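You operate a simulated robot arm through the tools that you are given. There is no shell and no other tool. Be economical: measure what you need, move in short steps, check, and stop when the job is done.

You are at the controls of a simulated two-armed robot. One attempt, no reset.

JOB
Pick up the pleated filter that says "L27" from the upper shelf of the blue rack with one hand, pass it to the other hand and put it on the lower shelf of the blue rack. Set down upright: pleated filter.

The check looks at the end state, three seconds after you hand in, the way a careful person would. Anything else that was tipped, shoved, dropped, spilled or broken makes it a failure.

ROBOT AND FRAMES
Two 7-joint arms with two-finger parallel grippers on one trunk, on a base that drives. Base frame: it is fixed to the floor where the robot stands at the start and does not move with it; the origin is under the middle of the robot, x ahead of it, y to its left, z up. Readings come in mm, rad, newtons and seconds.
The left shoulder is at the start at [30, 119, 1110], the right one opposite. With the tool pointing down near the work surface each hand reaches from about 100 to 640 mm from the robot's upright axis, wherever it stands, measured 20 degrees to its own side. Places, roughly: lower shelf of the blue rack [800, 100, 800]. Payload 3.43 kg a hand.
The tool frame of a hand sits at the grasp point between the pads (the TCP): z along the fingers, y along the line on which they close. The tips reach 30 mm beyond it. Largest opening 94 mm; finger width 28, thickness 10; the body of the gripper, 50 by 96 mm, starts 55 mm behind the TCP.
Orientation is that of the tool frame in the base frame, as a unit quaternion [w, x, y, z]. With the fingers straight down and closing along the base's y, the tool's x points along the base's -x, its y along +y and its z along -z.

CONTROLS
- The arms move only by the tool nudge_tool. It takes "left_plan", "right_plan" or both (then of equal length, played together; a hand with none holds still); each is a list of rows, each a list of 7 numbers: the finger opening in mm, from 0 to 94, then the shift along the tool's x, y, z in units of 100 mm (1.0 is 100 mm), then the turn, a rotation vector about the tool's x, y, z in units of 180 degrees (1.0 is 180 degrees). In form: [[fingers, dx, dy, dz, rx, ry, rz], ...]. A call has 1 to 10 rows; each row is the pose to reach, as a shift and turn from the pose commanded when the call began, along the tool's axes at that moment. A call with a number of a shift or a turn outside -1 to 1 is refused whole. Each row takes 0.2 s and may step no farther than 50 mm and 0.15 rad from the row before; otherwise, or with a gripper value out of range, the whole call is refused. Where a pose cannot be reached the arm comes as near as it can. A force on the tool above 40 N (or 10 N above the force at the start of the call, whichever is more), or a blocked arm, ends the call early, and 0.2 s more pass. Each finger travels about 72 mm/s and halts on what it meets, pressing with about 44 N; the grip force reading is that of the motor and also rises with nothing between the fingers. The clock runs only during rows and for 0.2 s after the last one: add rows that repeat a pose to give the fingers time. The reply holds the time, the measured pose of the TCP, the force on the tool along the base axes, the opening and the grip force, in the units named above and with some noise, with the torque about the TCP (base axes, N m) and any sound that the robot's microphone picked up.
- Cameras (640 x 400 px; columns grow to the right, rows downward): "scene" is now at [55.2, -5.7, 1826.1]; the picture's right is [-0.07, -1.00, 0.00], its down [-0.66, 0.05, -0.75] and it looks along [0.75, -0.05, -0.66] (base axes); focal length 274 px, centre (320, 200). "left" rides on the left gripper at [76, -14, -102] in its tool frame; the picture's right is [0.18, 0.98, 0.00], its down [-0.75, 0.14, -0.64] and it looks along [-0.63, 0.12, 0.77] (tool axes); focal length 243 px, centre (320, 200). "right" rides on the right gripper at [76, 14, -102] in its tool frame; the picture's right is [-0.18, 0.98, 0.00], its down [-0.75, -0.14, -0.64] and it looks along [-0.63, -0.12, 0.77] (tool axes); focal length 243 px, centre (320, 200). There is no depth. A picture from a camera that has moved, and an enlarged one, comes with that camera's place and axes in the base frame and with its lens.
- capture(camera): a new picture of that camera. It takes no simulated time.
- slide_trunk(by): slides the trunk up (or, below 0, down) by that many mm; the arms and the scene camera ride with it, the base frame stays. It gives what a move gives, with no picture.
- drive_base(legs): drives the robot by 1 to 6 legs, each [ahead, turn to the left] in mm and rad, along the robot's own axes; the way and the turn of a leg run together, so that a leg with both is an arc; at most 1500 mm and 3.142 rad a leg. The arms and the cameras ride along, it lands a little off, and it stops where it bumps. It gives what a move gives.
- pan_tilt(pan, tilt): turns the head with the scene camera to pan (to the left, within 2.496 rad either way) and tilt (down, from -0.506 to 1.204), counted from straight ahead of the robot. It gives what a move gives.
- enlarge(camera, box): a new picture of the part [left, top, right, bottom] of that camera's present view, enlarged. It takes no simulated time.
- job_done(): hands the job in; it is judged then, once.

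Go step by step. Nothing tells you exact positions but the pictures and the camera data: compare them with the known pose of the tool, close in by small moves and look again before you grip or let go. The budget is 120 turns and 92 pictures, counting those below and the enlarged ones. Unless the task says otherwise, let go and move clear before handing in, and close with one line.

The tools are called after "Call:" as name(argument=value, ...) on one line, values as JSON. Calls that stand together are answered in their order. nudge_tool: Moves the arms, as the interface text tells. Its arguments: {"type":"object","properties":{"left_plan":{"type":"array"},"right_plan":{"type":"array"}},"required":[]} The other tools are called the same way: slide_trunk (by) slides the trunk up or down; drive_base (legs) drives the base; pan_tilt (pan, tilt) turns the head that bears the scene camera; capture (camera) takes a picture; enlarge (camera, box) takes an enlarged picture of a part of a camera's view; job_done () hands the job in.

At the start:

```text
clock: 0.0
left_eef_pos: [337.3, 135.7, 1390.6]
left_orientation: [0.001, 0.0, 1.0, 0.0]
left_force: [0.8, 0.0, -0.1]
left_torque: [0.01, 0.0, -0.01]
left_finger_gap: 93.9
left_grasp_force: 0.0
right_eef_pos: [411.6, -238.1, 1391.0]
right_orientation: [0.0, 0.0, 1.0, 0.0]
right_force: [-1.4, -0.9, 1.1]
right_torque: [0.0, -0.03, -0.02]
right_finger_gap: 94.1
right_grasp_force: 0.0
trunk travel left (down, up): [-375.0, 35.0]
robot x, y, heading: [-4.1, 0.4, -0.0]
head pan, tilt: [-0.07, 0.723]
```

scene: 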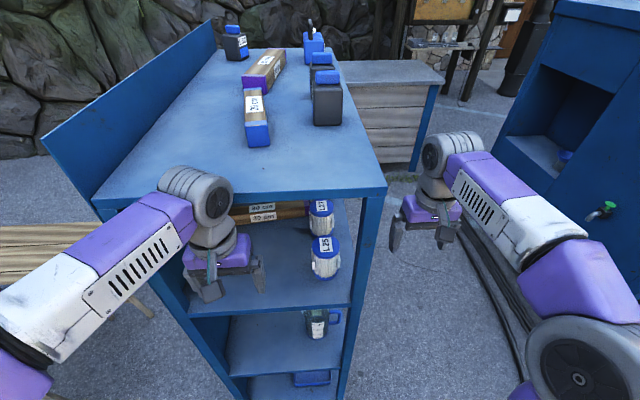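
right: 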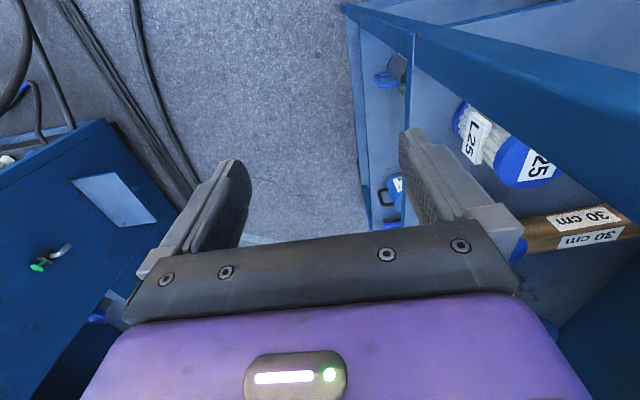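
left: 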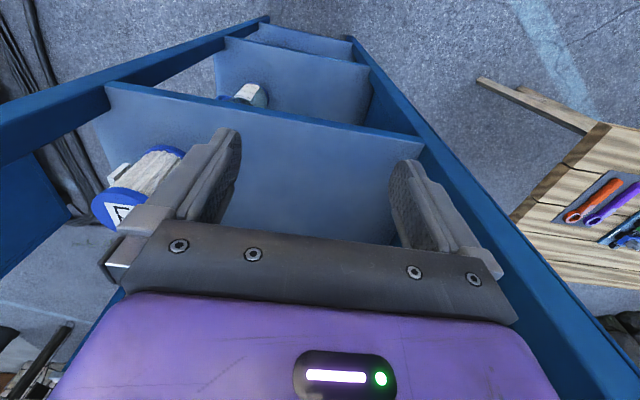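

The blue rack stands ahead, with two pleated filters on a shelf beneath its top. I'll enlarge the views to read the labels and work out the shelves.

Call:
enlarge(camera="scene", box=[220, 180, 380, 280])

Call:
enlarge(camera="scene", box=[200, 280, 392, 400])

Call:
enlarge(camera="right", box=[340, 0, 640, 260])

```text
4.00 times, centred on (300, 230) of scene
camera zoom: at [55.2, -5.7, 1826.1], right [-0.07, -1.0, 0.0], down [-0.66, 0.05, -0.75], along [0.75, -0.05, -0.66], focal length 1097 px, centre (400, 80)
```

zoom: 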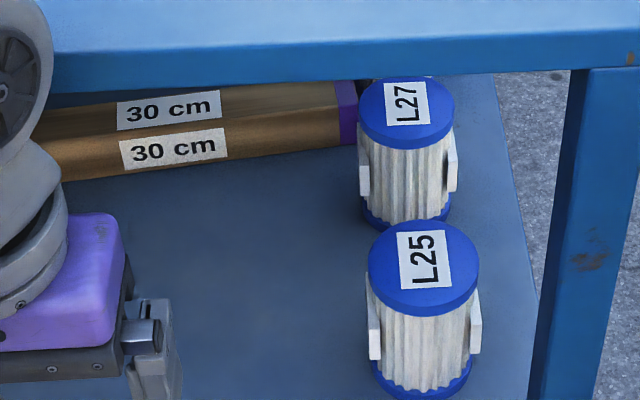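

```text
3.33 times, centred on (296, 340) of scene
camera zoom: at [55.2, -5.7, 1826.1], right [-0.07, -1.0, 0.0], down [-0.66, 0.05, -0.75], along [0.75, -0.05, -0.66], focal length 914 px, centre (400, -267)
```

zoom: 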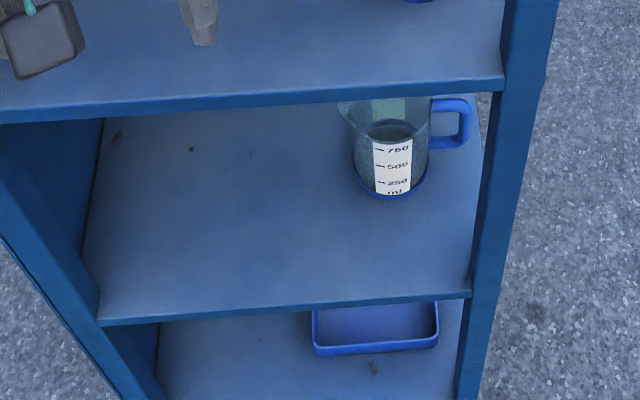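

```text
1.54 times, centred on (490, 130) of right
camera zoom: at [335.2, -224.7, 1493.1], right [0.18, 0.98, 0.0], down [0.75, -0.14, 0.64], along [0.63, -0.12, -0.77], focal length 373 px, centre (58, 308)
```

zoom: 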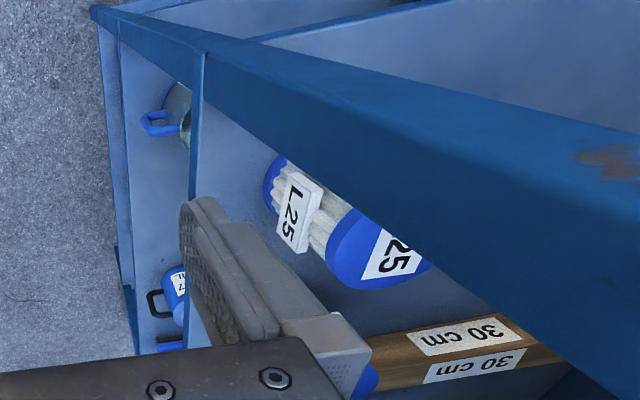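

L25 stands in front at about (492,-49) and L27 behind it at about (631,-50), with tops near z=1295. The rack's right side looks open and would be the best way in, so I'll check the free floor space there.

Call:
pan_tilt(pan=-0.75, tilt=0.75)

Call:
capture(camera="scene")

```text
clock: 1.1
left_eef_pos: [337.6, 136.4, 1389.3]
left_orientation: [0.0, 0.001, 1.0, 0.001]
left_force: [0.1, -1.3, 0.0]
left_torque: [-0.02, -0.01, 0.01]
left_finger_gap: 94.1
left_grasp_force: 0.2
right_eef_pos: [411.6, -237.2, 1390.6]
right_orientation: [0.0, 0.001, 1.0, 0.0]
right_force: [-0.9, -0.3, -0.2]
right_torque: [-0.02, 0.03, 0.03]
right_finger_gap: 94.1
right_grasp_force: 0.0
trunk travel left (down, up): [-375.0, 35.0]
robot x, y, heading: [-1.9, 2.5, -0.003]
head pan, tilt: [-0.75, 0.75]
```

```text
85 pictures are left
camera scene: at [32.1, -56.3, 1823.7], right [-0.68, -0.73, 0.0], down [-0.5, 0.46, -0.73], along [0.54, -0.5, -0.68], focal length 274 px, centre (320, 200)
```

scene: 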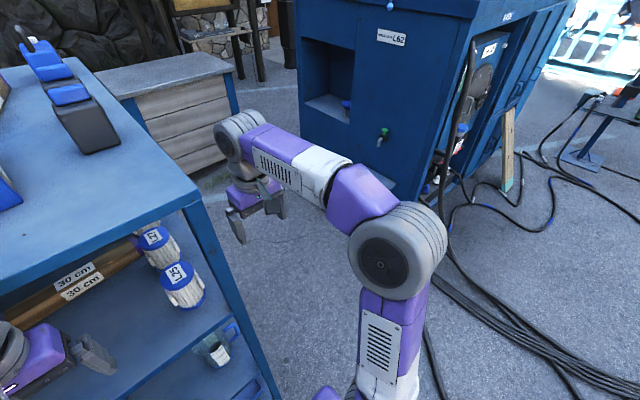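

There is plenty of free floor to the right of the rack; the cabinet is about 2 m off. I'll back up and drive round to face the rack's right side, stopping well short of it.

Call:
drive_base(legs=[[-250, 0], [0, -1.571], [760, 0], [0, 1.571], [770, 0], [0, 1.571]])

Call:
pan_tilt(pan=0.0, tilt=0.75)

Call:
capture(camera="scene")

```text
clock: 21.8
left_eef_pos: [396.4, -421.8, 1390.1]
left_orientation: [0.0, 0.71, -0.705, 0.0]
left_force: [-0.6, -0.7, -0.5]
left_torque: [-0.01, -0.03, 0.01]
left_finger_gap: 94.0
left_grasp_force: 0.1
right_eef_pos: [769.6, -345.2, 1389.6]
right_orientation: [0.0, 0.71, -0.705, 0.0]
right_force: [-1.1, 0.1, 0.0]
right_torque: [0.0, -0.03, 0.0]
right_finger_gap: 94.2
right_grasp_force: 0.1
trunk travel left (down, up): [-375.0, 35.0]
robot x, y, heading: [532.4, -761.1, 1.576]
head pan, tilt: [-0.75, 0.75]
```

```text
clock: 22.9
left_eef_pos: [397.3, -422.4, 1389.7]
left_orientation: [0.0, 0.71, -0.705, 0.0]
left_force: [-0.8, -0.1, -0.3]
left_torque: [-0.03, 0.01, -0.03]
left_finger_gap: 94.0
left_grasp_force: 0.1
right_eef_pos: [768.6, -345.1, 1389.8]
right_orientation: [0.0, 0.71, -0.705, 0.0]
right_force: [0.2, 0.1, -0.4]
right_torque: [0.0, -0.01, 0.0]
right_finger_gap: 93.9
right_grasp_force: 0.0
trunk travel left (down, up): [-375.0, 35.0]
robot x, y, heading: [533.8, -756.6, 1.584]
head pan, tilt: [0.0, 0.75]
```

```text
84 pictures are left
camera scene: at [535.7, -705.6, 1823.7], right [1.0, 0.01, 0.0], down [0.0, -0.68, -0.73], along [0.0, 0.73, -0.68], focal length 274 px, centre (320, 200)
```

scene: 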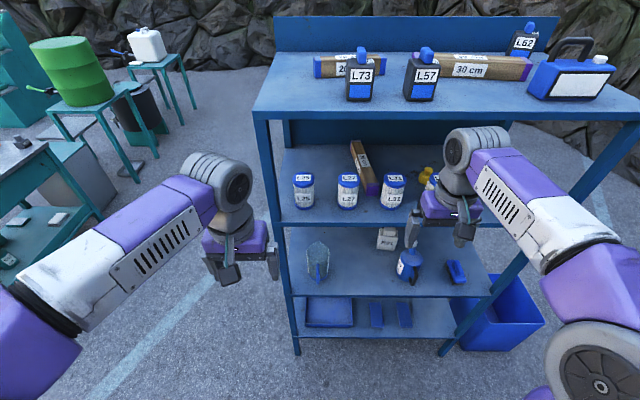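

This side is really the rack's open front: the filters stand in a row on the upper shelf, and the jug, a can and other things are on the next shelf down. I'll enlarge for detail.

Call:
enlarge(camera="scene", box=[250, 130, 442, 250])

Call:
enlarge(camera="scene", box=[270, 215, 494, 355])

```text
3.33 times, centred on (346, 190) of scene
camera zoom: at [535.7, -705.6, 1823.7], right [1.0, 0.01, 0.0], down [0.0, -0.68, -0.73], along [0.0, 0.73, -0.68], focal length 914 px, centre (233, 233)
```

zoom: 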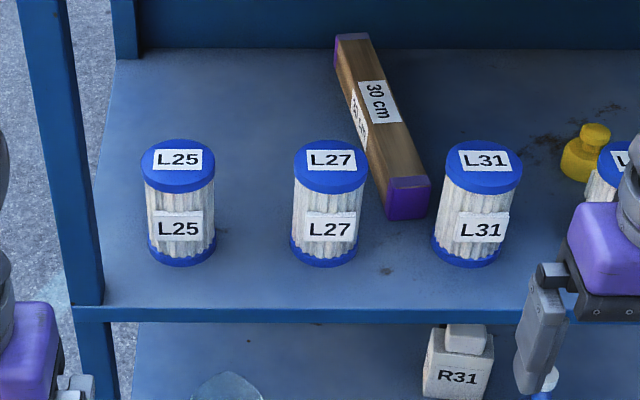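

```text
2.86 times, centred on (382, 285) of scene
camera zoom: at [535.7, -705.6, 1823.7], right [1.0, 0.01, 0.0], down [0.0, -0.68, -0.73], along [0.0, 0.73, -0.68], focal length 783 px, centre (143, -43)
```

zoom: 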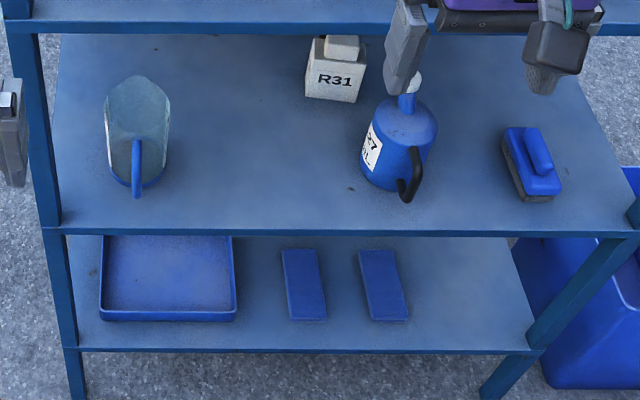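

L27 is at about (626,-50), standing on the upper shelf at z≈1200 with its label plates facing ±y. I'll pitch the right tool toward the rack (about 20° below horizontal) while lowering it in free space.

Call:
nudge_tool(right_plan=[[94, 0, 0.11, 0.11, 0, -0.0432, 0], [94, 0, 0.22, 0.22, 0, -0.0864, 0], [94, 0, 0.33, 0.33, 0, -0.1296, 0], [94, 0, 0.44, 0.44, 0, -0.1728, 0], [94, 0, 0.55, 0.55, 0, -0.216, 0], [94, 0, 0.66, 0.66, 0, -0.2592, 0], [94, 0, 0.77, 0.77, 0, -0.3024, 0], [94, 0, 0.88, 0.88, 0, -0.3456, 0], [94, 0, 1.0, 1.0, 0, -0.3889, 0], [94, 0, 1.0, 1.0, 0, -0.3889, 0]])

Call:
capture(camera="scene")

Call:
capture(camera="right")

```text
clock: 25.1
left_eef_pos: [396.6, -425.1, 1391.4]
left_orientation: [0.0, 0.71, -0.705, 0.0]
left_force: [0.1, -0.2, 0.0]
left_torque: [0.04, 0.04, -0.02]
left_finger_gap: 94.2
left_grasp_force: 0.1
right_eef_pos: [664.1, -321.2, 1303.8]
right_orientation: [-0.405, 0.58, -0.577, -0.408]
right_force: [0.7, 0.7, 1.0]
right_torque: [0.0, -0.01, -0.01]
right_finger_gap: 94.2
right_grasp_force: 0.0
right hand out of reach, approached as far as the arm can: row 9, 10
trunk travel left (down, up): [-375.0, 35.0]
robot x, y, heading: [534.7, -758.9, 1.575]
head pan, tilt: [0.0, 0.75]
```

```text
81 pictures are left
camera scene: at [536.1, -707.2, 1823.8], right [1.0, 0.01, 0.0], down [0.0, -0.68, -0.73], along [-0.01, 0.73, -0.68], focal length 274 px, centre (320, 200)
```

scene: 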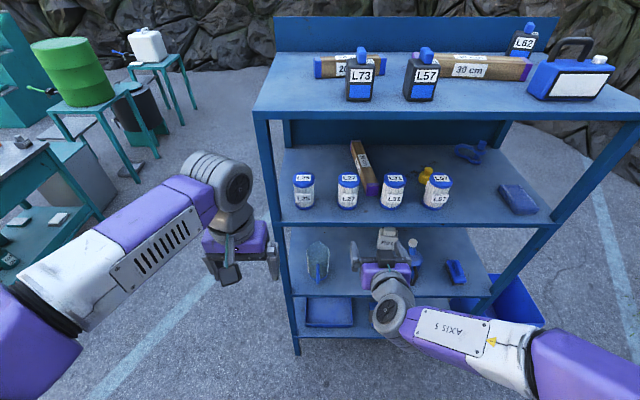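

```text
80 pictures are left
camera right: at [650.4, -446.0, 1267.7], right [-0.98, 0.06, 0.17], down [0.14, -0.35, 0.93], along [0.11, 0.94, 0.33], focal length 243 px, centre (320, 200)
```

right: 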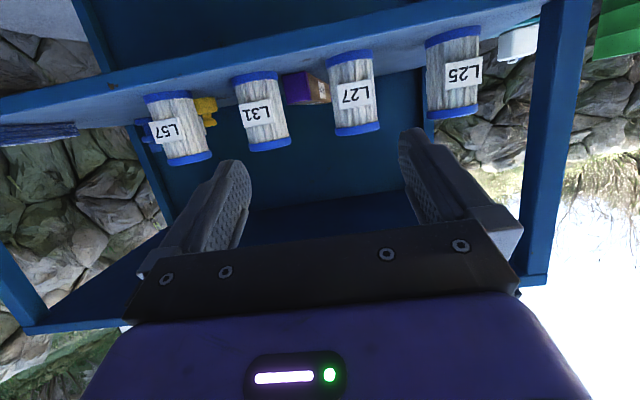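

The right hand is pitched, and its camera confirms L27 at x≈621 with the shelf at z≈1200. I'll drive 110 mm closer to give the arm a comfortable reach.

Call:
drive_base(legs=[[110, 0]])

```text
clock: 26.3
left_eef_pos: [398.0, -314.2, 1389.8]
left_orientation: [0.001, 0.709, -0.705, 0.0]
left_force: [0.1, 0.4, 0.0]
left_torque: [0.0, -0.01, 0.03]
left_finger_gap: 94.2
left_grasp_force: 0.1
right_eef_pos: [664.1, -212.9, 1304.4]
right_orientation: [-0.404, 0.581, -0.577, -0.407]
right_force: [-0.3, -0.5, -0.3]
right_torque: [-0.01, -0.02, 0.01]
right_finger_gap: 93.9
right_grasp_force: 0.1
trunk travel left (down, up): [-375.0, 35.0]
robot x, y, heading: [535.4, -648.5, 1.576]
head pan, tilt: [0.0, 0.75]
```

The hand is 40 mm too far right and 60 mm too high. I'll align it with L27 while staying outside the shelf.

Call:
nudge_tool(right_plan=[[94, 0.2, 0.14, 0.07, 0, 0, 0], [94, 0.4, 0.28, 0.14, 0, 0, 0], [94, 0.58, 0.42, 0.21, 0, 0, 0], [94, 0.58, 0.42, 0.21, 0, 0, 0]])

Call:
capture(camera="right")

Call:
enlarge(camera="scene", box=[260, 100, 452, 220])

```text
clock: 27.3
left_eef_pos: [397.9, -314.2, 1391.5]
left_orientation: [0.0, 0.709, -0.705, 0.0]
left_force: [-0.6, 0.1, 0.5]
left_torque: [0.04, 0.01, 0.03]
left_finger_gap: 94.1
left_grasp_force: 0.1
right_eef_pos: [617.6, -203.4, 1243.4]
right_orientation: [-0.404, 0.581, -0.578, -0.406]
right_force: [0.2, 1.2, 0.0]
right_torque: [0.0, 0.01, -0.03]
right_finger_gap: 94.2
right_grasp_force: 0.0
right hand out of reach, approached as far as the arm can: row 1, 2, 3, 4
trunk travel left (down, up): [-375.0, 35.0]
robot x, y, heading: [533.8, -650.8, 1.575]
head pan, tilt: [0.0, 0.75]
```

```text
79 pictures are left
camera right: at [604.2, -327.2, 1207.9], right [-0.98, 0.06, 0.17], down [0.14, -0.35, 0.93], along [0.11, 0.94, 0.33], focal length 243 px, centre (320, 200)
```

right: 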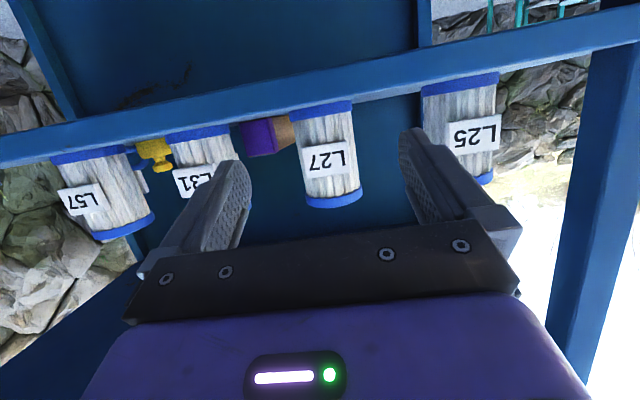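

```text
3.33 times, centred on (356, 160) of scene
camera zoom: at [535.4, -597.7, 1823.8], right [1.0, 0.0, 0.0], down [0.0, -0.68, -0.73], along [0.0, 0.73, -0.68], focal length 914 px, centre (200, 333)
```

zoom: 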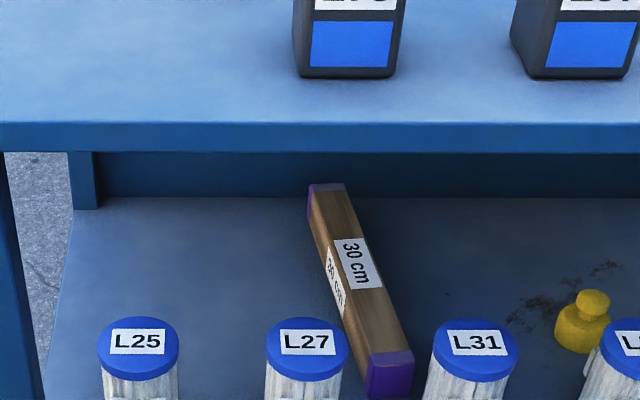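

L27 is nearly centred on the tool axis (x≈620, base z≈1200). I'll move in horizontally by about 60 mm and see how the arm tracks.

Call:
nudge_tool(right_plan=[[94, -0.07, 0, 0.19, 0, 0, 0], [94, -0.14, 0, 0.38, 0, 0, 0], [94, -0.2, 0, 0.56, 0, 0, 0], [94, -0.2, 0, 0.56, 0, 0, 0]])

Call:
capture(camera="right")

Call:
capture(camera="scene")

```text
clock: 28.3
left_eef_pos: [396.6, -314.9, 1389.4]
left_orientation: [0.0, 0.709, -0.705, -0.001]
left_force: [-0.3, 0.2, 1.3]
left_torque: [0.01, 0.0, 0.0]
left_finger_gap: 94.2
left_grasp_force: 0.0
right_eef_pos: [616.1, -144.1, 1242.5]
right_orientation: [-0.404, 0.581, -0.578, -0.407]
right_force: [0.1, 0.7, -0.3]
right_torque: [-0.02, 0.0, 0.07]
right_finger_gap: 93.9
right_grasp_force: 0.1
trunk travel left (down, up): [-375.0, 35.0]
robot x, y, heading: [537.4, -649.3, 1.574]
head pan, tilt: [0.0, 0.75]
```

```text
77 pictures are left
camera right: at [603.1, -267.7, 1207.1], right [-0.98, 0.06, 0.17], down [0.14, -0.34, 0.93], along [0.11, 0.94, 0.33], focal length 243 px, centre (320, 200)
```

right: 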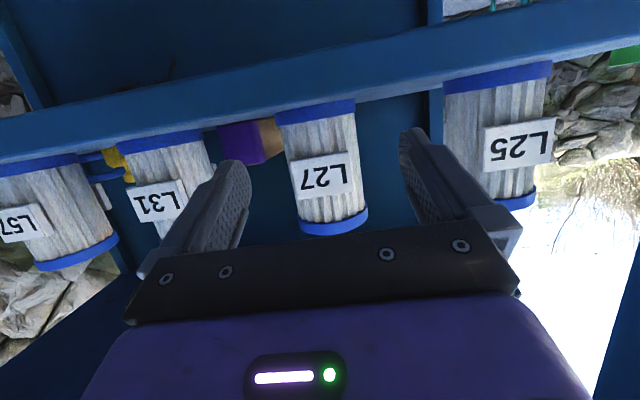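

```text
76 pictures are left
camera scene: at [535.1, -597.5, 1823.7], right [1.0, 0.0, 0.0], down [0.0, -0.68, -0.73], along [0.0, 0.73, -0.68], focal length 274 px, centre (320, 200)
```

scene: 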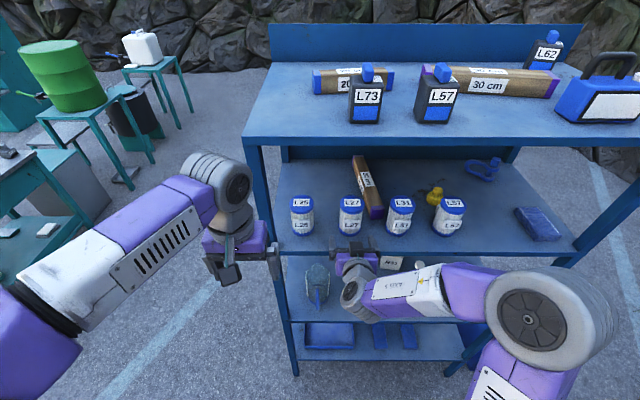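

The arm tracks well and L27 sits about 3 mm off centre between the fingers. I'll finish the approach until the filter axis is just ahead of the grasp point.

Call:
nudge_tool(right_plan=[[94, -0.07, -0.02, 0.2, 0, 0, 0], [94, -0.14, -0.04, 0.4, 0, 0, 0], [94, -0.21, -0.04, 0.6, 0, 0, 0], [94, -0.28, -0.04, 0.81, 0, 0, 0], [94, -0.28, -0.04, 0.81, 0, 0, 0]])

Call:
capture(camera="right")

Call:
enlarge(camera="scene", box=[270, 170, 430, 270])

```text
clock: 29.5
left_eef_pos: [396.6, -314.4, 1390.4]
left_orientation: [0.0, 0.709, -0.705, 0.0]
left_force: [0.5, -0.7, -0.3]
left_torque: [0.03, 0.02, -0.02]
left_finger_gap: 94.1
left_grasp_force: 0.1
right_eef_pos: [622.0, -58.0, 1243.5]
right_orientation: [-0.405, 0.581, -0.578, -0.406]
right_force: [-0.2, -0.5, 0.1]
right_torque: [0.01, 0.04, -0.02]
right_finger_gap: 94.2
right_grasp_force: 0.2
trunk travel left (down, up): [-375.0, 35.0]
robot x, y, heading: [531.8, -651.5, 1.578]
head pan, tilt: [0.0, 0.75]
```

```text
75 pictures are left
camera right: at [608.5, -182.3, 1206.5], right [-0.98, 0.06, 0.17], down [0.14, -0.34, 0.93], along [0.11, 0.94, 0.33], focal length 243 px, centre (320, 200)
```

right: 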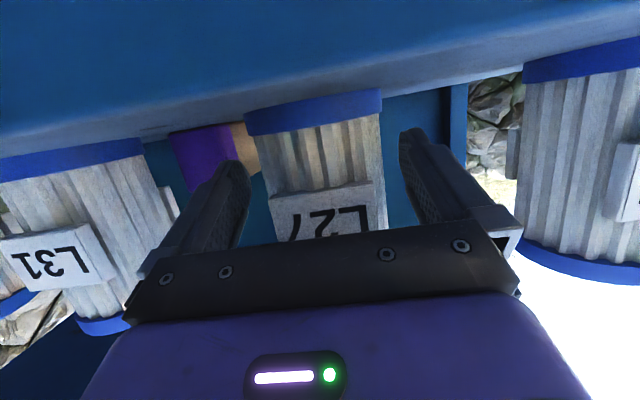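

```text
4.00 times, centred on (350, 220) of scene
camera zoom: at [535.0, -597.7, 1823.8], right [1.0, 0.0, 0.0], down [0.0, -0.68, -0.73], along [0.0, 0.73, -0.68], focal length 1097 px, centre (200, 120)
```

zoom: 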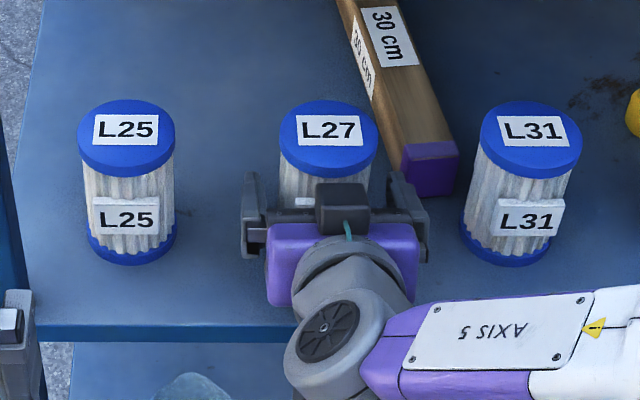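

L27 sits centred between the fingers, its axis a few mm ahead of the TCP and both neighbours clear. I'll close the right gripper.

Call:
nudge_tool(right_plan=[[80, 0, 0, 0, 0, 0, 0], [50, 0, 0, 0, 0, 0, 0], [50, 0, 0, 0, 0, 0, 0], [50, 0, 0, 0, 0, 0, 0], [50, 0, 0, 0, 0, 0, 0]])

Call:
capture(camera="right")

```text
clock: 30.7
left_eef_pos: [397.5, -313.1, 1390.0]
left_orientation: [0.0, 0.709, -0.705, 0.0]
left_force: [-1.2, 0.1, -0.1]
left_torque: [-0.01, -0.01, 0.0]
left_finger_gap: 93.9
left_grasp_force: 0.0
right_eef_pos: [623.1, -57.6, 1242.5]
right_orientation: [-0.404, 0.582, -0.577, -0.407]
right_force: [-0.7, 0.8, -0.3]
right_torque: [0.0, 0.03, 0.0]
right_finger_gap: 70.5
right_grasp_force: 43.6
trunk travel left (down, up): [-375.0, 35.0]
robot x, y, heading: [536.9, -647.6, 1.574]
head pan, tilt: [0.0, 0.75]
```

```text
73 pictures are left
camera right: at [608.4, -181.9, 1206.2], right [-0.98, 0.06, 0.17], down [0.14, -0.34, 0.93], along [0.11, 0.94, 0.33], focal length 243 px, centre (320, 200)
```

right: 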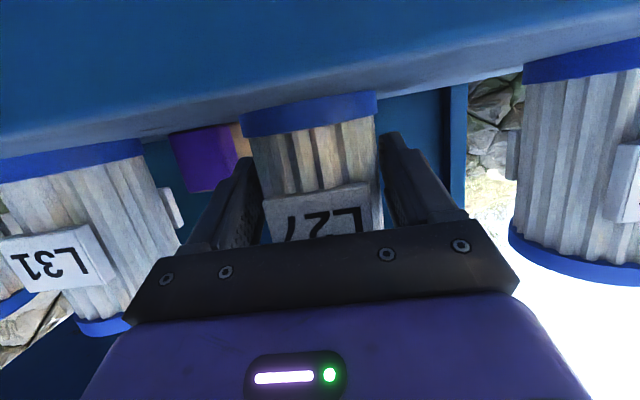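

The filter is gripped at 70.5 mm with 44 N. I'll lift it 35 mm and draw it back a little.

Call:
nudge_tool(right_plan=[[50, -0.1, 0, -0.035, 0, 0, 0], [50, -0.2, 0, -0.07, 0, 0, 0], [50, -0.33, 0, -0.12, 0, 0, 0], [50, -0.26, 0, -0.31, 0, 0, 0], [50, -0.19, 0, -0.5, 0, 0, 0], [50, -0.12, 0, -0.69, 0, 0, 0], [50, -0.12, 0, -0.69, 0, 0, 0]])

Call:
capture(camera="scene")

```text
clock: 32.3
left_eef_pos: [396.3, -312.3, 1391.6]
left_orientation: [0.0, 0.709, -0.705, 0.0]
left_force: [0.1, -0.6, 1.1]
left_torque: [0.0, -0.01, -0.03]
left_finger_gap: 94.2
left_grasp_force: 0.0
right_eef_pos: [622.7, -117.7, 1279.3]
right_orientation: [-0.405, 0.58, -0.578, -0.406]
right_force: [0.0, 0.3, -2.5]
right_torque: [-0.04, -0.02, 0.03]
right_finger_gap: 69.9
right_grasp_force: 44.0
trunk travel left (down, up): [-375.0, 35.0]
robot x, y, heading: [533.3, -649.7, 1.575]
head pan, tilt: [0.0, 0.75]
```

```text
72 pictures are left
camera scene: at [535.1, -596.0, 1823.7], right [1.0, 0.0, 0.0], down [0.0, -0.68, -0.73], along [0.0, 0.73, -0.68], focal length 274 px, centre (320, 200)
```

scene: 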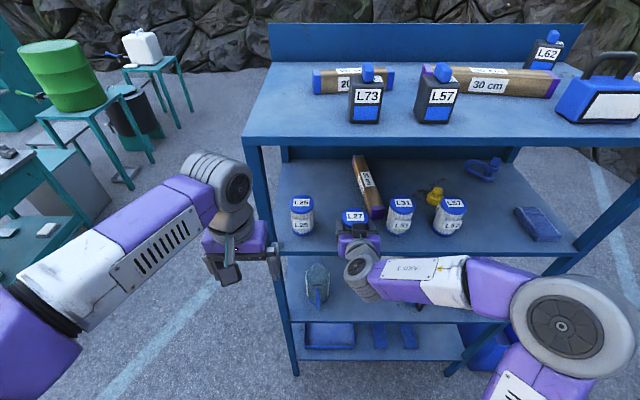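

The filter is off the shelf and upright. I'll drive straight back to have room for the handover.

Call:
drive_base(legs=[[-330, 0]])

Call:
capture(camera="scene")

```text
clock: 34.5
left_eef_pos: [398.6, -642.4, 1390.1]
left_orientation: [0.0, 0.708, -0.706, 0.0]
left_force: [-0.8, 0.3, -0.5]
left_torque: [0.03, -0.03, -0.01]
left_finger_gap: 94.0
left_grasp_force: 0.0
right_eef_pos: [625.2, -446.7, 1279.0]
right_orientation: [-0.404, 0.581, -0.579, -0.405]
right_force: [-0.1, -0.8, -2.3]
right_torque: [-0.05, -0.03, -0.01]
right_finger_gap: 69.6
right_grasp_force: 44.4
trunk travel left (down, up): [-375.0, 35.0]
robot x, y, heading: [536.0, -977.9, 1.573]
head pan, tilt: [0.0, 0.75]
```

```text
71 pictures are left
camera scene: at [536.5, -926.5, 1823.7], right [1.0, 0.0, 0.0], down [0.0, -0.68, -0.73], along [0.0, 0.73, -0.68], focal length 274 px, centre (320, 200)
```

scene: 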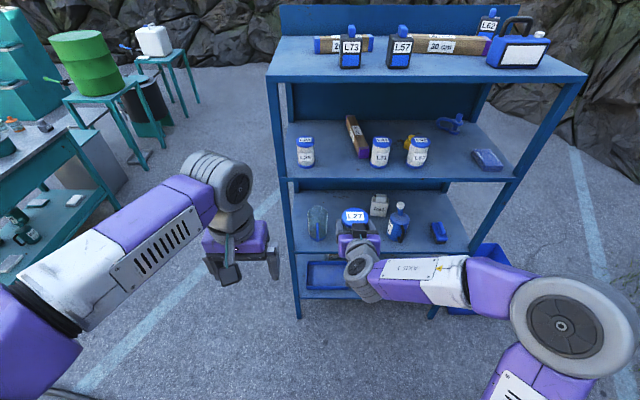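

I'm clear of the rack. I'll yaw the right hand about 70° leftward about the vertical, keeping the filter upright, and bring it to the middle for the handover.

Call:
nudge_tool(right_plan=[[50, 0.02, 0.07, -0.06, -0.0366, 0, -0.0132], [50, 0.04, 0.14, -0.12, -0.0732, 0, -0.0264], [50, 0.06, 0.21, -0.17, -0.1098, 0, -0.0396], [50, 0.08, 0.28, -0.23, -0.1464, 0, -0.0528], [50, 0.1, 0.35, -0.29, -0.183, 0, -0.066], [50, 0.12, 0.41, -0.35, -0.2196, 0, -0.0792], [50, 0.14, 0.48, -0.4, -0.2562, 0, -0.0924], [50, 0.17, 0.55, -0.46, -0.2928, 0, -0.1056], [50, 0.19, 0.62, -0.52, -0.3294, 0, -0.1188], [50, 0.21, 0.69, -0.57, -0.366, 0, -0.132]])

Call:
capture(camera="scene")

```text
clock: 36.7
left_eef_pos: [397.9, -640.8, 1389.5]
left_orientation: [0.0, -0.707, 0.707, -0.001]
left_force: [-0.4, -0.5, 0.6]
left_torque: [0.0, -0.02, -0.02]
left_finger_gap: 94.2
left_grasp_force: 0.1
right_eef_pos: [555.6, -507.8, 1277.6]
right_orientation: [-0.098, 0.806, -0.142, -0.566]
right_force: [0.2, -0.1, -3.8]
right_torque: [-0.02, -0.04, -0.02]
right_finger_gap: 69.5
right_grasp_force: 43.7
trunk travel left (down, up): [-375.0, 35.0]
robot x, y, heading: [533.5, -981.6, 1.574]
head pan, tilt: [0.0, 0.75]
```

```text
70 pictures are left
camera scene: at [535.4, -926.3, 1823.7], right [1.0, 0.0, 0.0], down [0.0, -0.68, -0.73], along [0.0, 0.73, -0.68], focal length 274 px, centre (320, 200)
```

scene: 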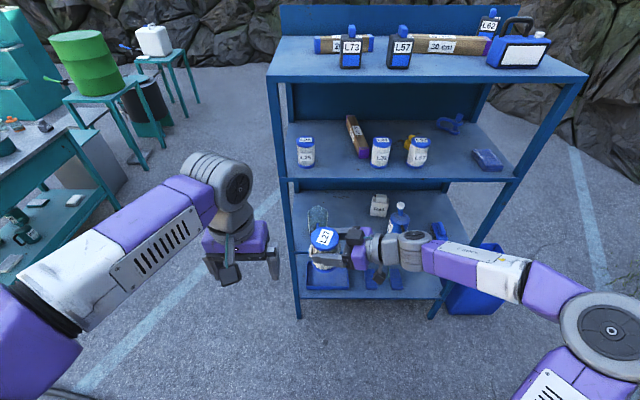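

The filter is upright at about (548,-505), base z≈1235, lid top ≈1332. I'll bring the left hand over: first yaw it 70° to the right, moving forward to stay clear.

Call:
nudge_tool(left_plan=[[94, -0.08, 0, 0, 0, 0, 0.0432], [94, -0.16, 0, -0.03, 0, 0, 0.0864], [94, -0.24, 0, -0.06, 0, 0, 0.1296], [94, -0.32, 0, -0.1, 0, 0, 0.1728], [94, -0.4, 0, -0.13, 0, 0, 0.216], [94, -0.5, 0, -0.16, 0, 0, 0.2592], [94, -0.6, 0, -0.2, 0, 0, 0.3024], [94, -0.7, 0, -0.2, 0, 0, 0.3456], [94, -0.8, 0, -0.2, 0, 0, 0.3889], [94, -0.8, 0, -0.2, 0, 0, 0.3889]])

Call:
capture(camera="scene")

```text
clock: 38.9
left_eef_pos: [397.3, -564.0, 1409.4]
left_orientation: [0.0, -0.173, 0.985, 0.0]
left_force: [1.0, 0.3, -0.4]
left_torque: [0.02, 0.01, -0.03]
left_finger_gap: 94.0
left_grasp_force: 0.1
right_eef_pos: [556.5, -508.6, 1278.9]
right_orientation: [-0.098, 0.806, -0.142, -0.566]
right_force: [-0.5, 0.0, -2.7]
right_torque: [0.0, -0.01, -0.04]
right_finger_gap: 69.5
right_grasp_force: 44.2
trunk travel left (down, up): [-375.0, 35.0]
robot x, y, heading: [534.4, -980.6, 1.57]
head pan, tilt: [0.0, 0.75]
```

```text
69 pictures are left
camera scene: at [536.3, -927.1, 1823.7], right [1.0, 0.0, 0.0], down [0.0, -0.68, -0.73], along [0.0, 0.73, -0.68], focal length 274 px, centre (320, 200)
```

scene: 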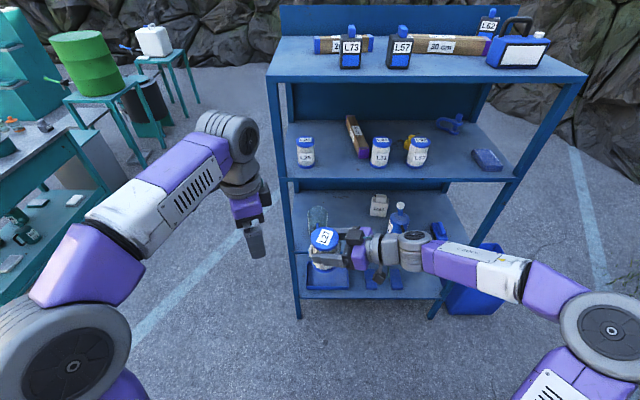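

The left hand has yawed. Next I'll pitch it 40° toward the filter and bring it to a stand-off of about 120 mm along its approach line.

Call:
nudge_tool(left_plan=[[94, -0.15, 0.01, -0.02, 0, -0.0444, 0], [94, -0.3, 0.02, -0.03, 0, -0.0888, 0], [94, -0.45, 0.03, -0.03, 0, -0.1333, 0], [94, -0.65, 0.04, -0.03, 0, -0.1777, 0], [94, -0.85, 0.04, -0.03, 0, -0.2222, 0], [94, -0.85, 0.04, -0.03, 0, -0.2222, 0]])

Call:
capture(camera="left")

Call:
capture(camera="scene")

```text
clock: 40.3
left_eef_pos: [479.0, -530.5, 1415.4]
left_orientation: [0.337, -0.164, 0.925, 0.059]
left_force: [0.0, -0.2, 0.1]
left_torque: [0.01, 0.02, 0.03]
left_finger_gap: 94.0
left_grasp_force: 0.0
right_eef_pos: [555.6, -506.8, 1278.6]
right_orientation: [-0.098, 0.806, -0.143, -0.565]
right_force: [-0.9, -0.5, -2.4]
right_torque: [0.01, -0.02, 0.0]
right_finger_gap: 69.6
right_grasp_force: 44.4
trunk travel left (down, up): [-375.0, 35.0]
robot x, y, heading: [534.6, -979.5, 1.571]
head pan, tilt: [0.0, 0.75]
```

```text
68 pictures are left
camera left: at [366.9, -587.4, 1443.3], right [-0.47, 0.87, -0.12], down [0.1, 0.19, 0.98], along [0.88, 0.45, -0.18], focal length 243 px, centre (320, 200)
```

left: 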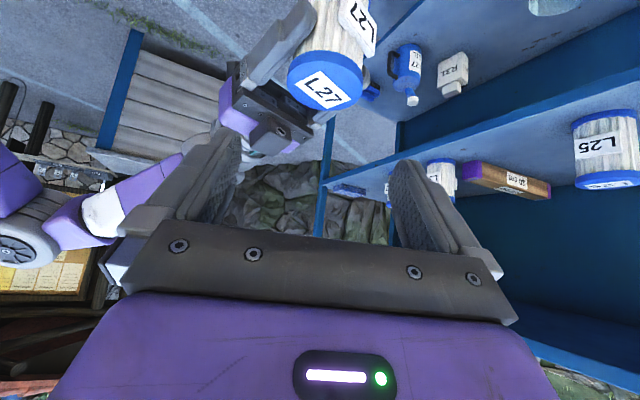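

```text
67 pictures are left
camera scene: at [536.4, -926.7, 1823.7], right [1.0, 0.0, 0.0], down [0.0, -0.68, -0.73], along [0.0, 0.73, -0.68], focal length 274 px, centre (320, 200)
```

scene: 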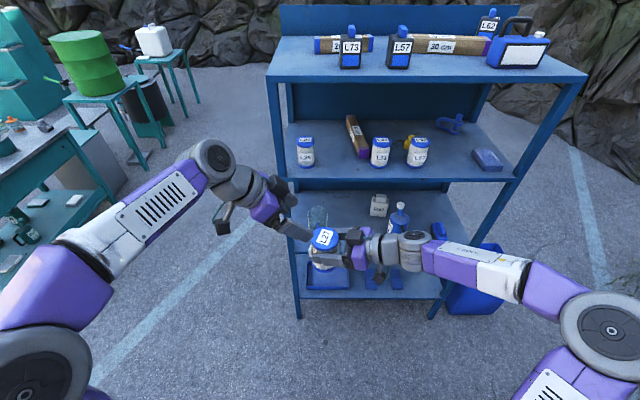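

The lid seems to be at about z=1303, lower than expected, so the filter may have slipped in the right hand. I'll look closely.

Call:
enlarge(camera="scene", box=[264, 200, 424, 300])

Call:
enlarge(camera="left", box=[220, 0, 412, 120])

Call:
capture(camera="right")

```text
4.00 times, centred on (344, 250) of scene
camera zoom: at [536.4, -926.7, 1823.7], right [1.0, 0.0, 0.0], down [0.0, -0.68, -0.73], along [0.0, 0.73, -0.68], focal length 1097 px, centre (224, 0)
```

zoom: 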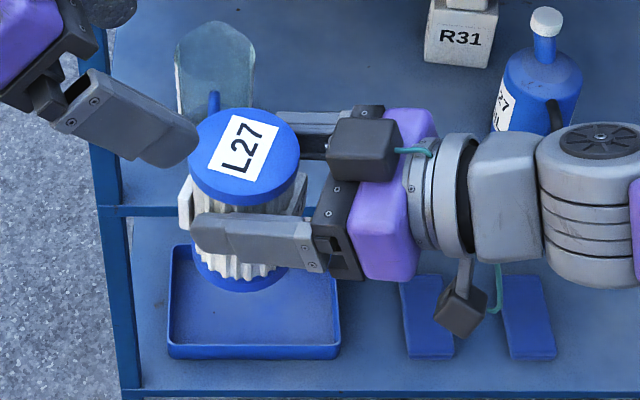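

```text
3.33 times, centred on (316, 60) of left
camera zoom: at [366.9, -587.4, 1443.3], right [-0.47, 0.87, -0.12], down [0.1, 0.19, 0.98], along [0.88, 0.45, -0.18], focal length 809 px, centre (333, 667)
```

zoom: 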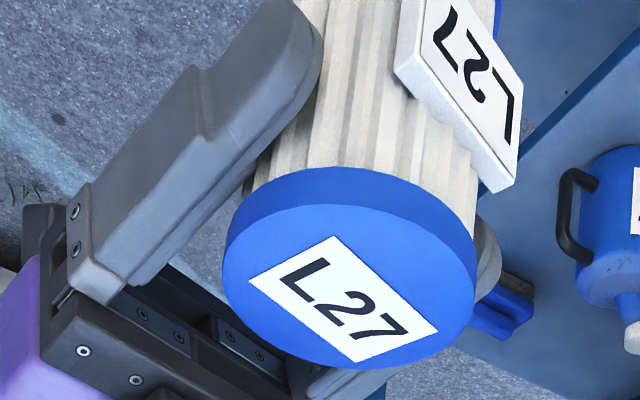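

```text
64 pictures are left
camera right: at [666.2, -564.5, 1242.1], right [-0.39, -0.9, 0.18], down [0.38, 0.02, 0.93], along [-0.84, 0.43, 0.33], focal length 243 px, centre (320, 200)
```

right: 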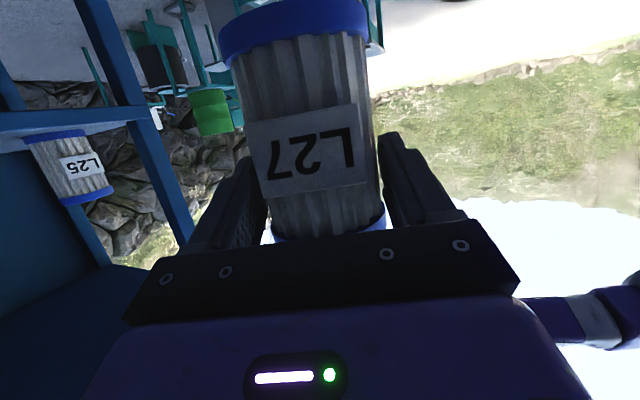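

The filter has slid about 30 mm down until its lid rests on the right fingers (lid top ≈1304, base ≈1207), and it is now held securely there. The lower body is free, so the left hand will take it there; I'll back it off, lower it and flatten its pitch.

Call:
nudge_tool(left_plan=[[94, 0.15, 0.07, 0.08, 0, -0.04, 0], [94, 0.3, 0.14, 0.16, 0, -0.08, 0], [94, 0.45, 0.2, 0.23, 0, -0.12, 0], [94, 0.6, 0.27, 0.31, 0, -0.16, 0], [94, 0.75, 0.34, 0.39, 0, -0.2, 0], [94, 0.91, 0.41, 0.47, 0, -0.2222, 0], [94, 0.91, 0.41, 0.47, 0, -0.2222, 0]])

Call:
capture(camera="scene")

```text
clock: 41.9
left_eef_pos: [426.2, -506.9, 1316.2]
left_orientation: [0.634, -0.134, 0.753, 0.113]
left_force: [0.5, -0.2, 0.4]
left_torque: [0.04, 0.0, 0.03]
left_finger_gap: 93.9
left_grasp_force: 0.0
right_eef_pos: [557.5, -508.6, 1277.9]
right_orientation: [-0.098, 0.806, -0.143, -0.566]
right_force: [0.1, -0.3, -2.4]
right_torque: [0.0, -0.05, 0.0]
right_finger_gap: 69.2
right_grasp_force: 44.1
trunk travel left (down, up): [-375.0, 35.0]
robot x, y, heading: [535.6, -978.4, 1.568]
head pan, tilt: [0.0, 0.75]
```

```text
63 pictures are left
camera scene: at [536.9, -927.2, 1823.7], right [1.0, 0.0, 0.0], down [0.0, -0.68, -0.73], along [0.0, 0.73, -0.68], focal length 274 px, centre (320, 200)
```

scene: 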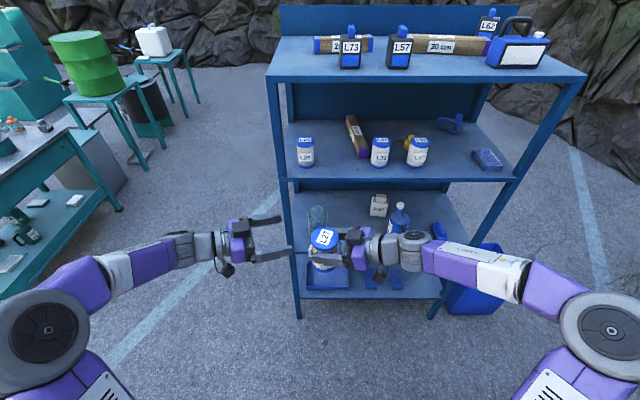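

The left hand is now nearly horizontal facing the filter. I'll yaw it 20° more so it lines up opposite the right hand, and lower it to the filter's lower body.

Call:
nudge_tool(left_plan=[[94, 0.2, 0, 0.03, 0.0273, 0, 0.0048], [94, 0.4, 0, 0.07, 0.0545, 0, 0.0095], [94, 0.6, 0, 0.1, 0.0818, 0, 0.0143], [94, 0.82, 0, 0.14, 0.109, 0, 0.019], [94, 0.82, 0, 0.14, 0.109, 0, 0.019]])

Call:
capture(camera="left")

Call:
enlarge(camera="scene", box=[224, 200, 416, 320])

```text
clock: 43.1
left_eef_pos: [424.4, -505.8, 1234.3]
left_orientation: [0.643, 0.0, 0.766, 0.0]
left_force: [-0.6, 0.3, -0.2]
left_torque: [0.0, -0.01, 0.02]
left_finger_gap: 94.2
left_grasp_force: 0.0
right_eef_pos: [556.9, -509.6, 1279.8]
right_orientation: [-0.097, 0.807, -0.141, -0.565]
right_force: [-1.2, -0.3, -2.6]
right_torque: [-0.02, -0.02, 0.0]
right_finger_gap: 69.4
right_grasp_force: 44.2
trunk travel left (down, up): [-375.0, 35.0]
robot x, y, heading: [534.2, -981.5, 1.573]
head pan, tilt: [0.0, 0.75]
```

```text
62 pictures are left
camera left: at [310.4, -521.1, 1176.9], right [-0.03, 0.98, -0.18], down [-0.5, 0.14, 0.85], along [0.86, 0.12, 0.49], focal length 243 px, centre (320, 200)
```

left: 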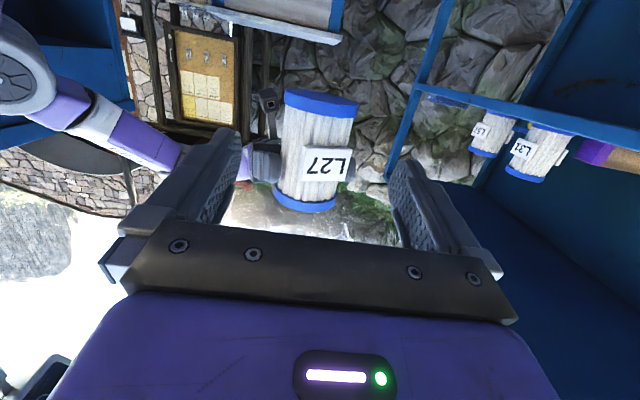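

```text
3.33 times, centred on (320, 260) of scene
camera zoom: at [536.7, -927.6, 1823.8], right [1.0, 0.0, 0.0], down [0.0, -0.68, -0.73], along [0.0, 0.73, -0.68], focal length 914 px, centre (320, 0)
```

zoom: 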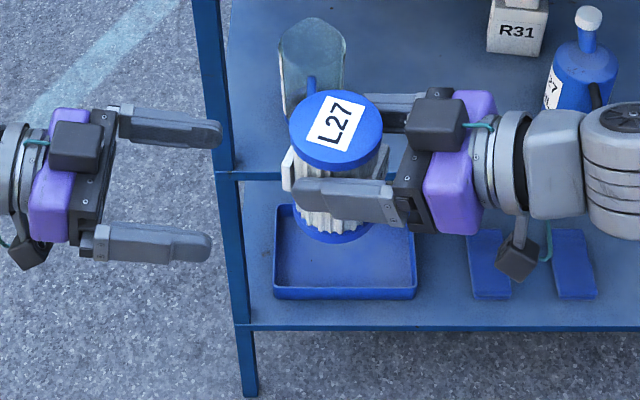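

The filter is at about (546,-506), base ≈1207, and the left hand is aligned opposite, below the right fingers. I'll advance the left hand 80 mm.

Call:
nudge_tool(left_plan=[[94, -0.02, 0, 0.2, 0, 0, 0], [94, -0.04, 0, 0.4, 0, 0, 0], [94, -0.07, 0, 0.6, 0, 0, 0], [94, -0.1, 0, 0.8, 0, 0, 0], [94, -0.1, 0, 0.8, 0, 0, 0]])

Call:
capture(camera="left")

Call:
enlarge(camera="scene", box=[224, 200, 416, 320])

```text
clock: 44.3
left_eef_pos: [508.0, -506.0, 1231.4]
left_orientation: [0.643, -0.002, 0.766, 0.001]
left_force: [-0.5, 0.5, 0.3]
left_torque: [0.02, 0.03, 0.01]
left_finger_gap: 94.2
left_grasp_force: 0.0
right_eef_pos: [557.0, -507.7, 1278.4]
right_orientation: [-0.098, 0.806, -0.142, -0.566]
right_force: [-1.1, 0.4, -3.9]
right_torque: [0.0, -0.03, 0.0]
right_finger_gap: 69.6
right_grasp_force: 44.1
trunk travel left (down, up): [-375.0, 35.0]
robot x, y, heading: [533.2, -981.5, 1.572]
head pan, tilt: [0.0, 0.75]
```

```text
60 pictures are left
camera left: at [393.1, -521.9, 1174.7], right [-0.04, 0.98, -0.18], down [-0.5, 0.14, 0.85], along [0.86, 0.12, 0.49], focal length 243 px, centre (320, 200)
```

left: 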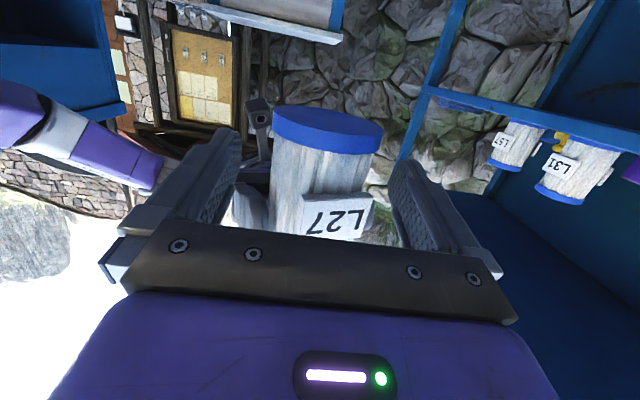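

```text
3.33 times, centred on (320, 260) of scene
camera zoom: at [535.9, -926.8, 1823.7], right [1.0, 0.0, 0.0], down [0.0, -0.68, -0.73], along [0.0, 0.73, -0.68], focal length 914 px, centre (320, 0)
```

zoom: 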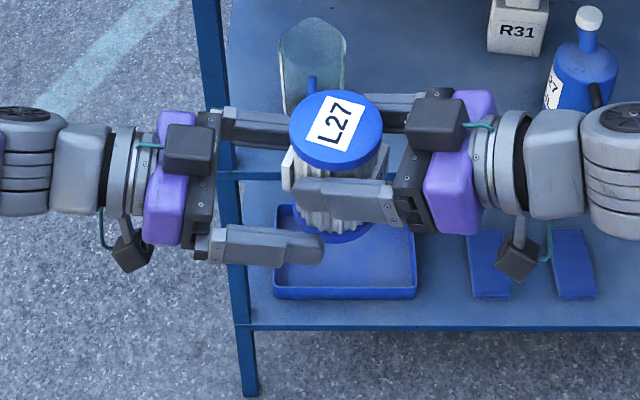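

The left fingers straddle the lower body beneath the right fingers. I'll advance 30 mm more and close the left gripper.

Call:
nudge_tool(left_plan=[[94, -0.02, 0.02, 0.1, 0, 0, 0], [94, -0.04, 0.02, 0.2, 0, 0, 0], [94, -0.05, 0.02, 0.3, 0, 0, 0], [94, -0.05, 0.02, 0.3, 0, 0, 0]])

Call:
capture(camera="left")

Call:
enlarge(camera="scene", box=[264, 200, 392, 280])

```text
clock: 45.3
left_eef_pos: [536.7, -503.2, 1231.6]
left_orientation: [0.643, -0.002, 0.766, 0.001]
left_force: [-0.8, -0.1, 0.6]
left_torque: [0.0, 0.04, 0.02]
left_finger_gap: 94.1
left_grasp_force: 0.0
right_eef_pos: [556.8, -508.6, 1278.1]
right_orientation: [-0.097, 0.806, -0.141, -0.567]
right_force: [0.2, -0.3, -2.9]
right_torque: [0.0, -0.05, -0.02]
right_finger_gap: 69.3
right_grasp_force: 43.9
trunk travel left (down, up): [-375.0, 35.0]
robot x, y, heading: [535.9, -982.3, 1.574]
head pan, tilt: [0.0, 0.75]
```

```text
58 pictures are left
camera left: at [422.7, -518.3, 1173.8], right [-0.04, 0.98, -0.18], down [-0.5, 0.14, 0.85], along [0.86, 0.12, 0.49], focal length 243 px, centre (320, 200)
```

left: 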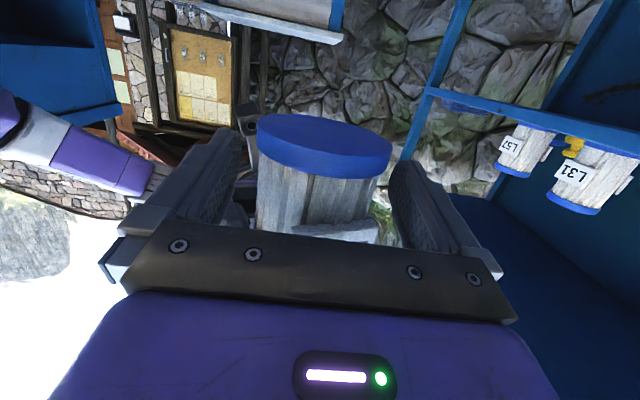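

```text
5.00 times, centred on (328, 240) of scene
camera zoom: at [536.2, -926.8, 1823.7], right [1.0, 0.0, 0.0], down [0.0, -0.68, -0.73], along [0.0, 0.73, -0.68], focal length 1371 px, centre (280, 0)
```

zoom: 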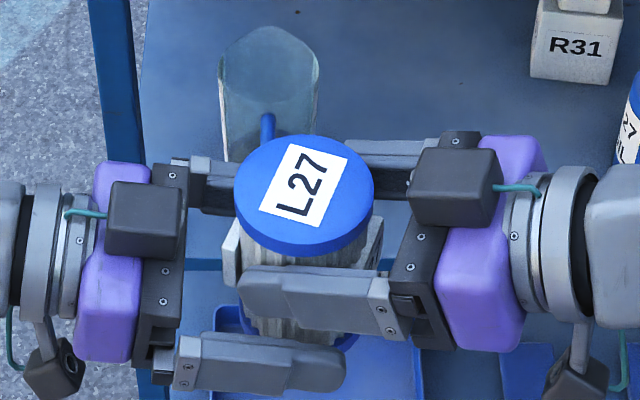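

Both hands straddle the filter at separate heights. I'll close the left gripper while the right still holds.

Call:
nudge_tool(left_plan=[[80, 0, 0, 0, 0, 0, 0], [65, 0, 0, 0, 0, 0, 0], [50, 0, 0, 0, 0, 0, 0], [50, 0, 0, 0, 0, 0, 0], [50, 0, 0, 0, 0, 0, 0]])

Call:
enlarge(camera="scene", box=[264, 200, 392, 280])

```text
clock: 46.5
left_eef_pos: [536.9, -502.8, 1231.9]
left_orientation: [0.643, 0.0, 0.766, 0.0]
left_force: [1.9, -10.0, -0.7]
left_torque: [0.21, 0.05, -0.12]
left_finger_gap: 69.6
left_grasp_force: 44.2
right_eef_pos: [557.9, -506.8, 1278.5]
right_orientation: [-0.098, 0.807, -0.142, -0.565]
right_force: [-1.8, 10.3, -2.6]
right_torque: [0.23, 0.04, -0.09]
right_finger_gap: 69.3
right_grasp_force: 44.1
trunk travel left (down, up): [-375.0, 35.0]
robot x, y, heading: [537.4, -978.3, 1.575]
head pan, tilt: [0.0, 0.75]
```

```text
5.00 times, centred on (328, 240) of scene
camera zoom: at [536.4, -926.7, 1823.7], right [1.0, 0.0, 0.0], down [0.0, -0.68, -0.73], along [0.0, 0.73, -0.68], focal length 1371 px, centre (280, 0)
```

zoom: 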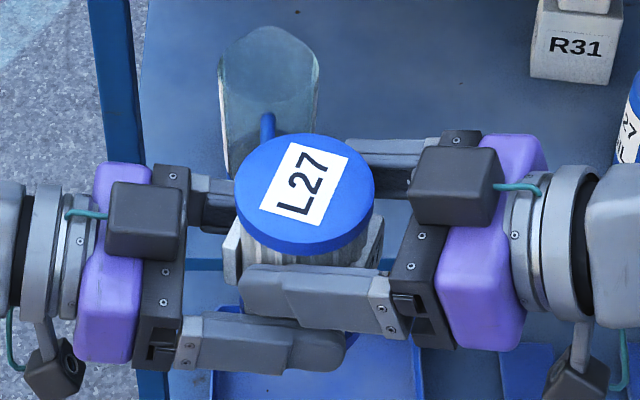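

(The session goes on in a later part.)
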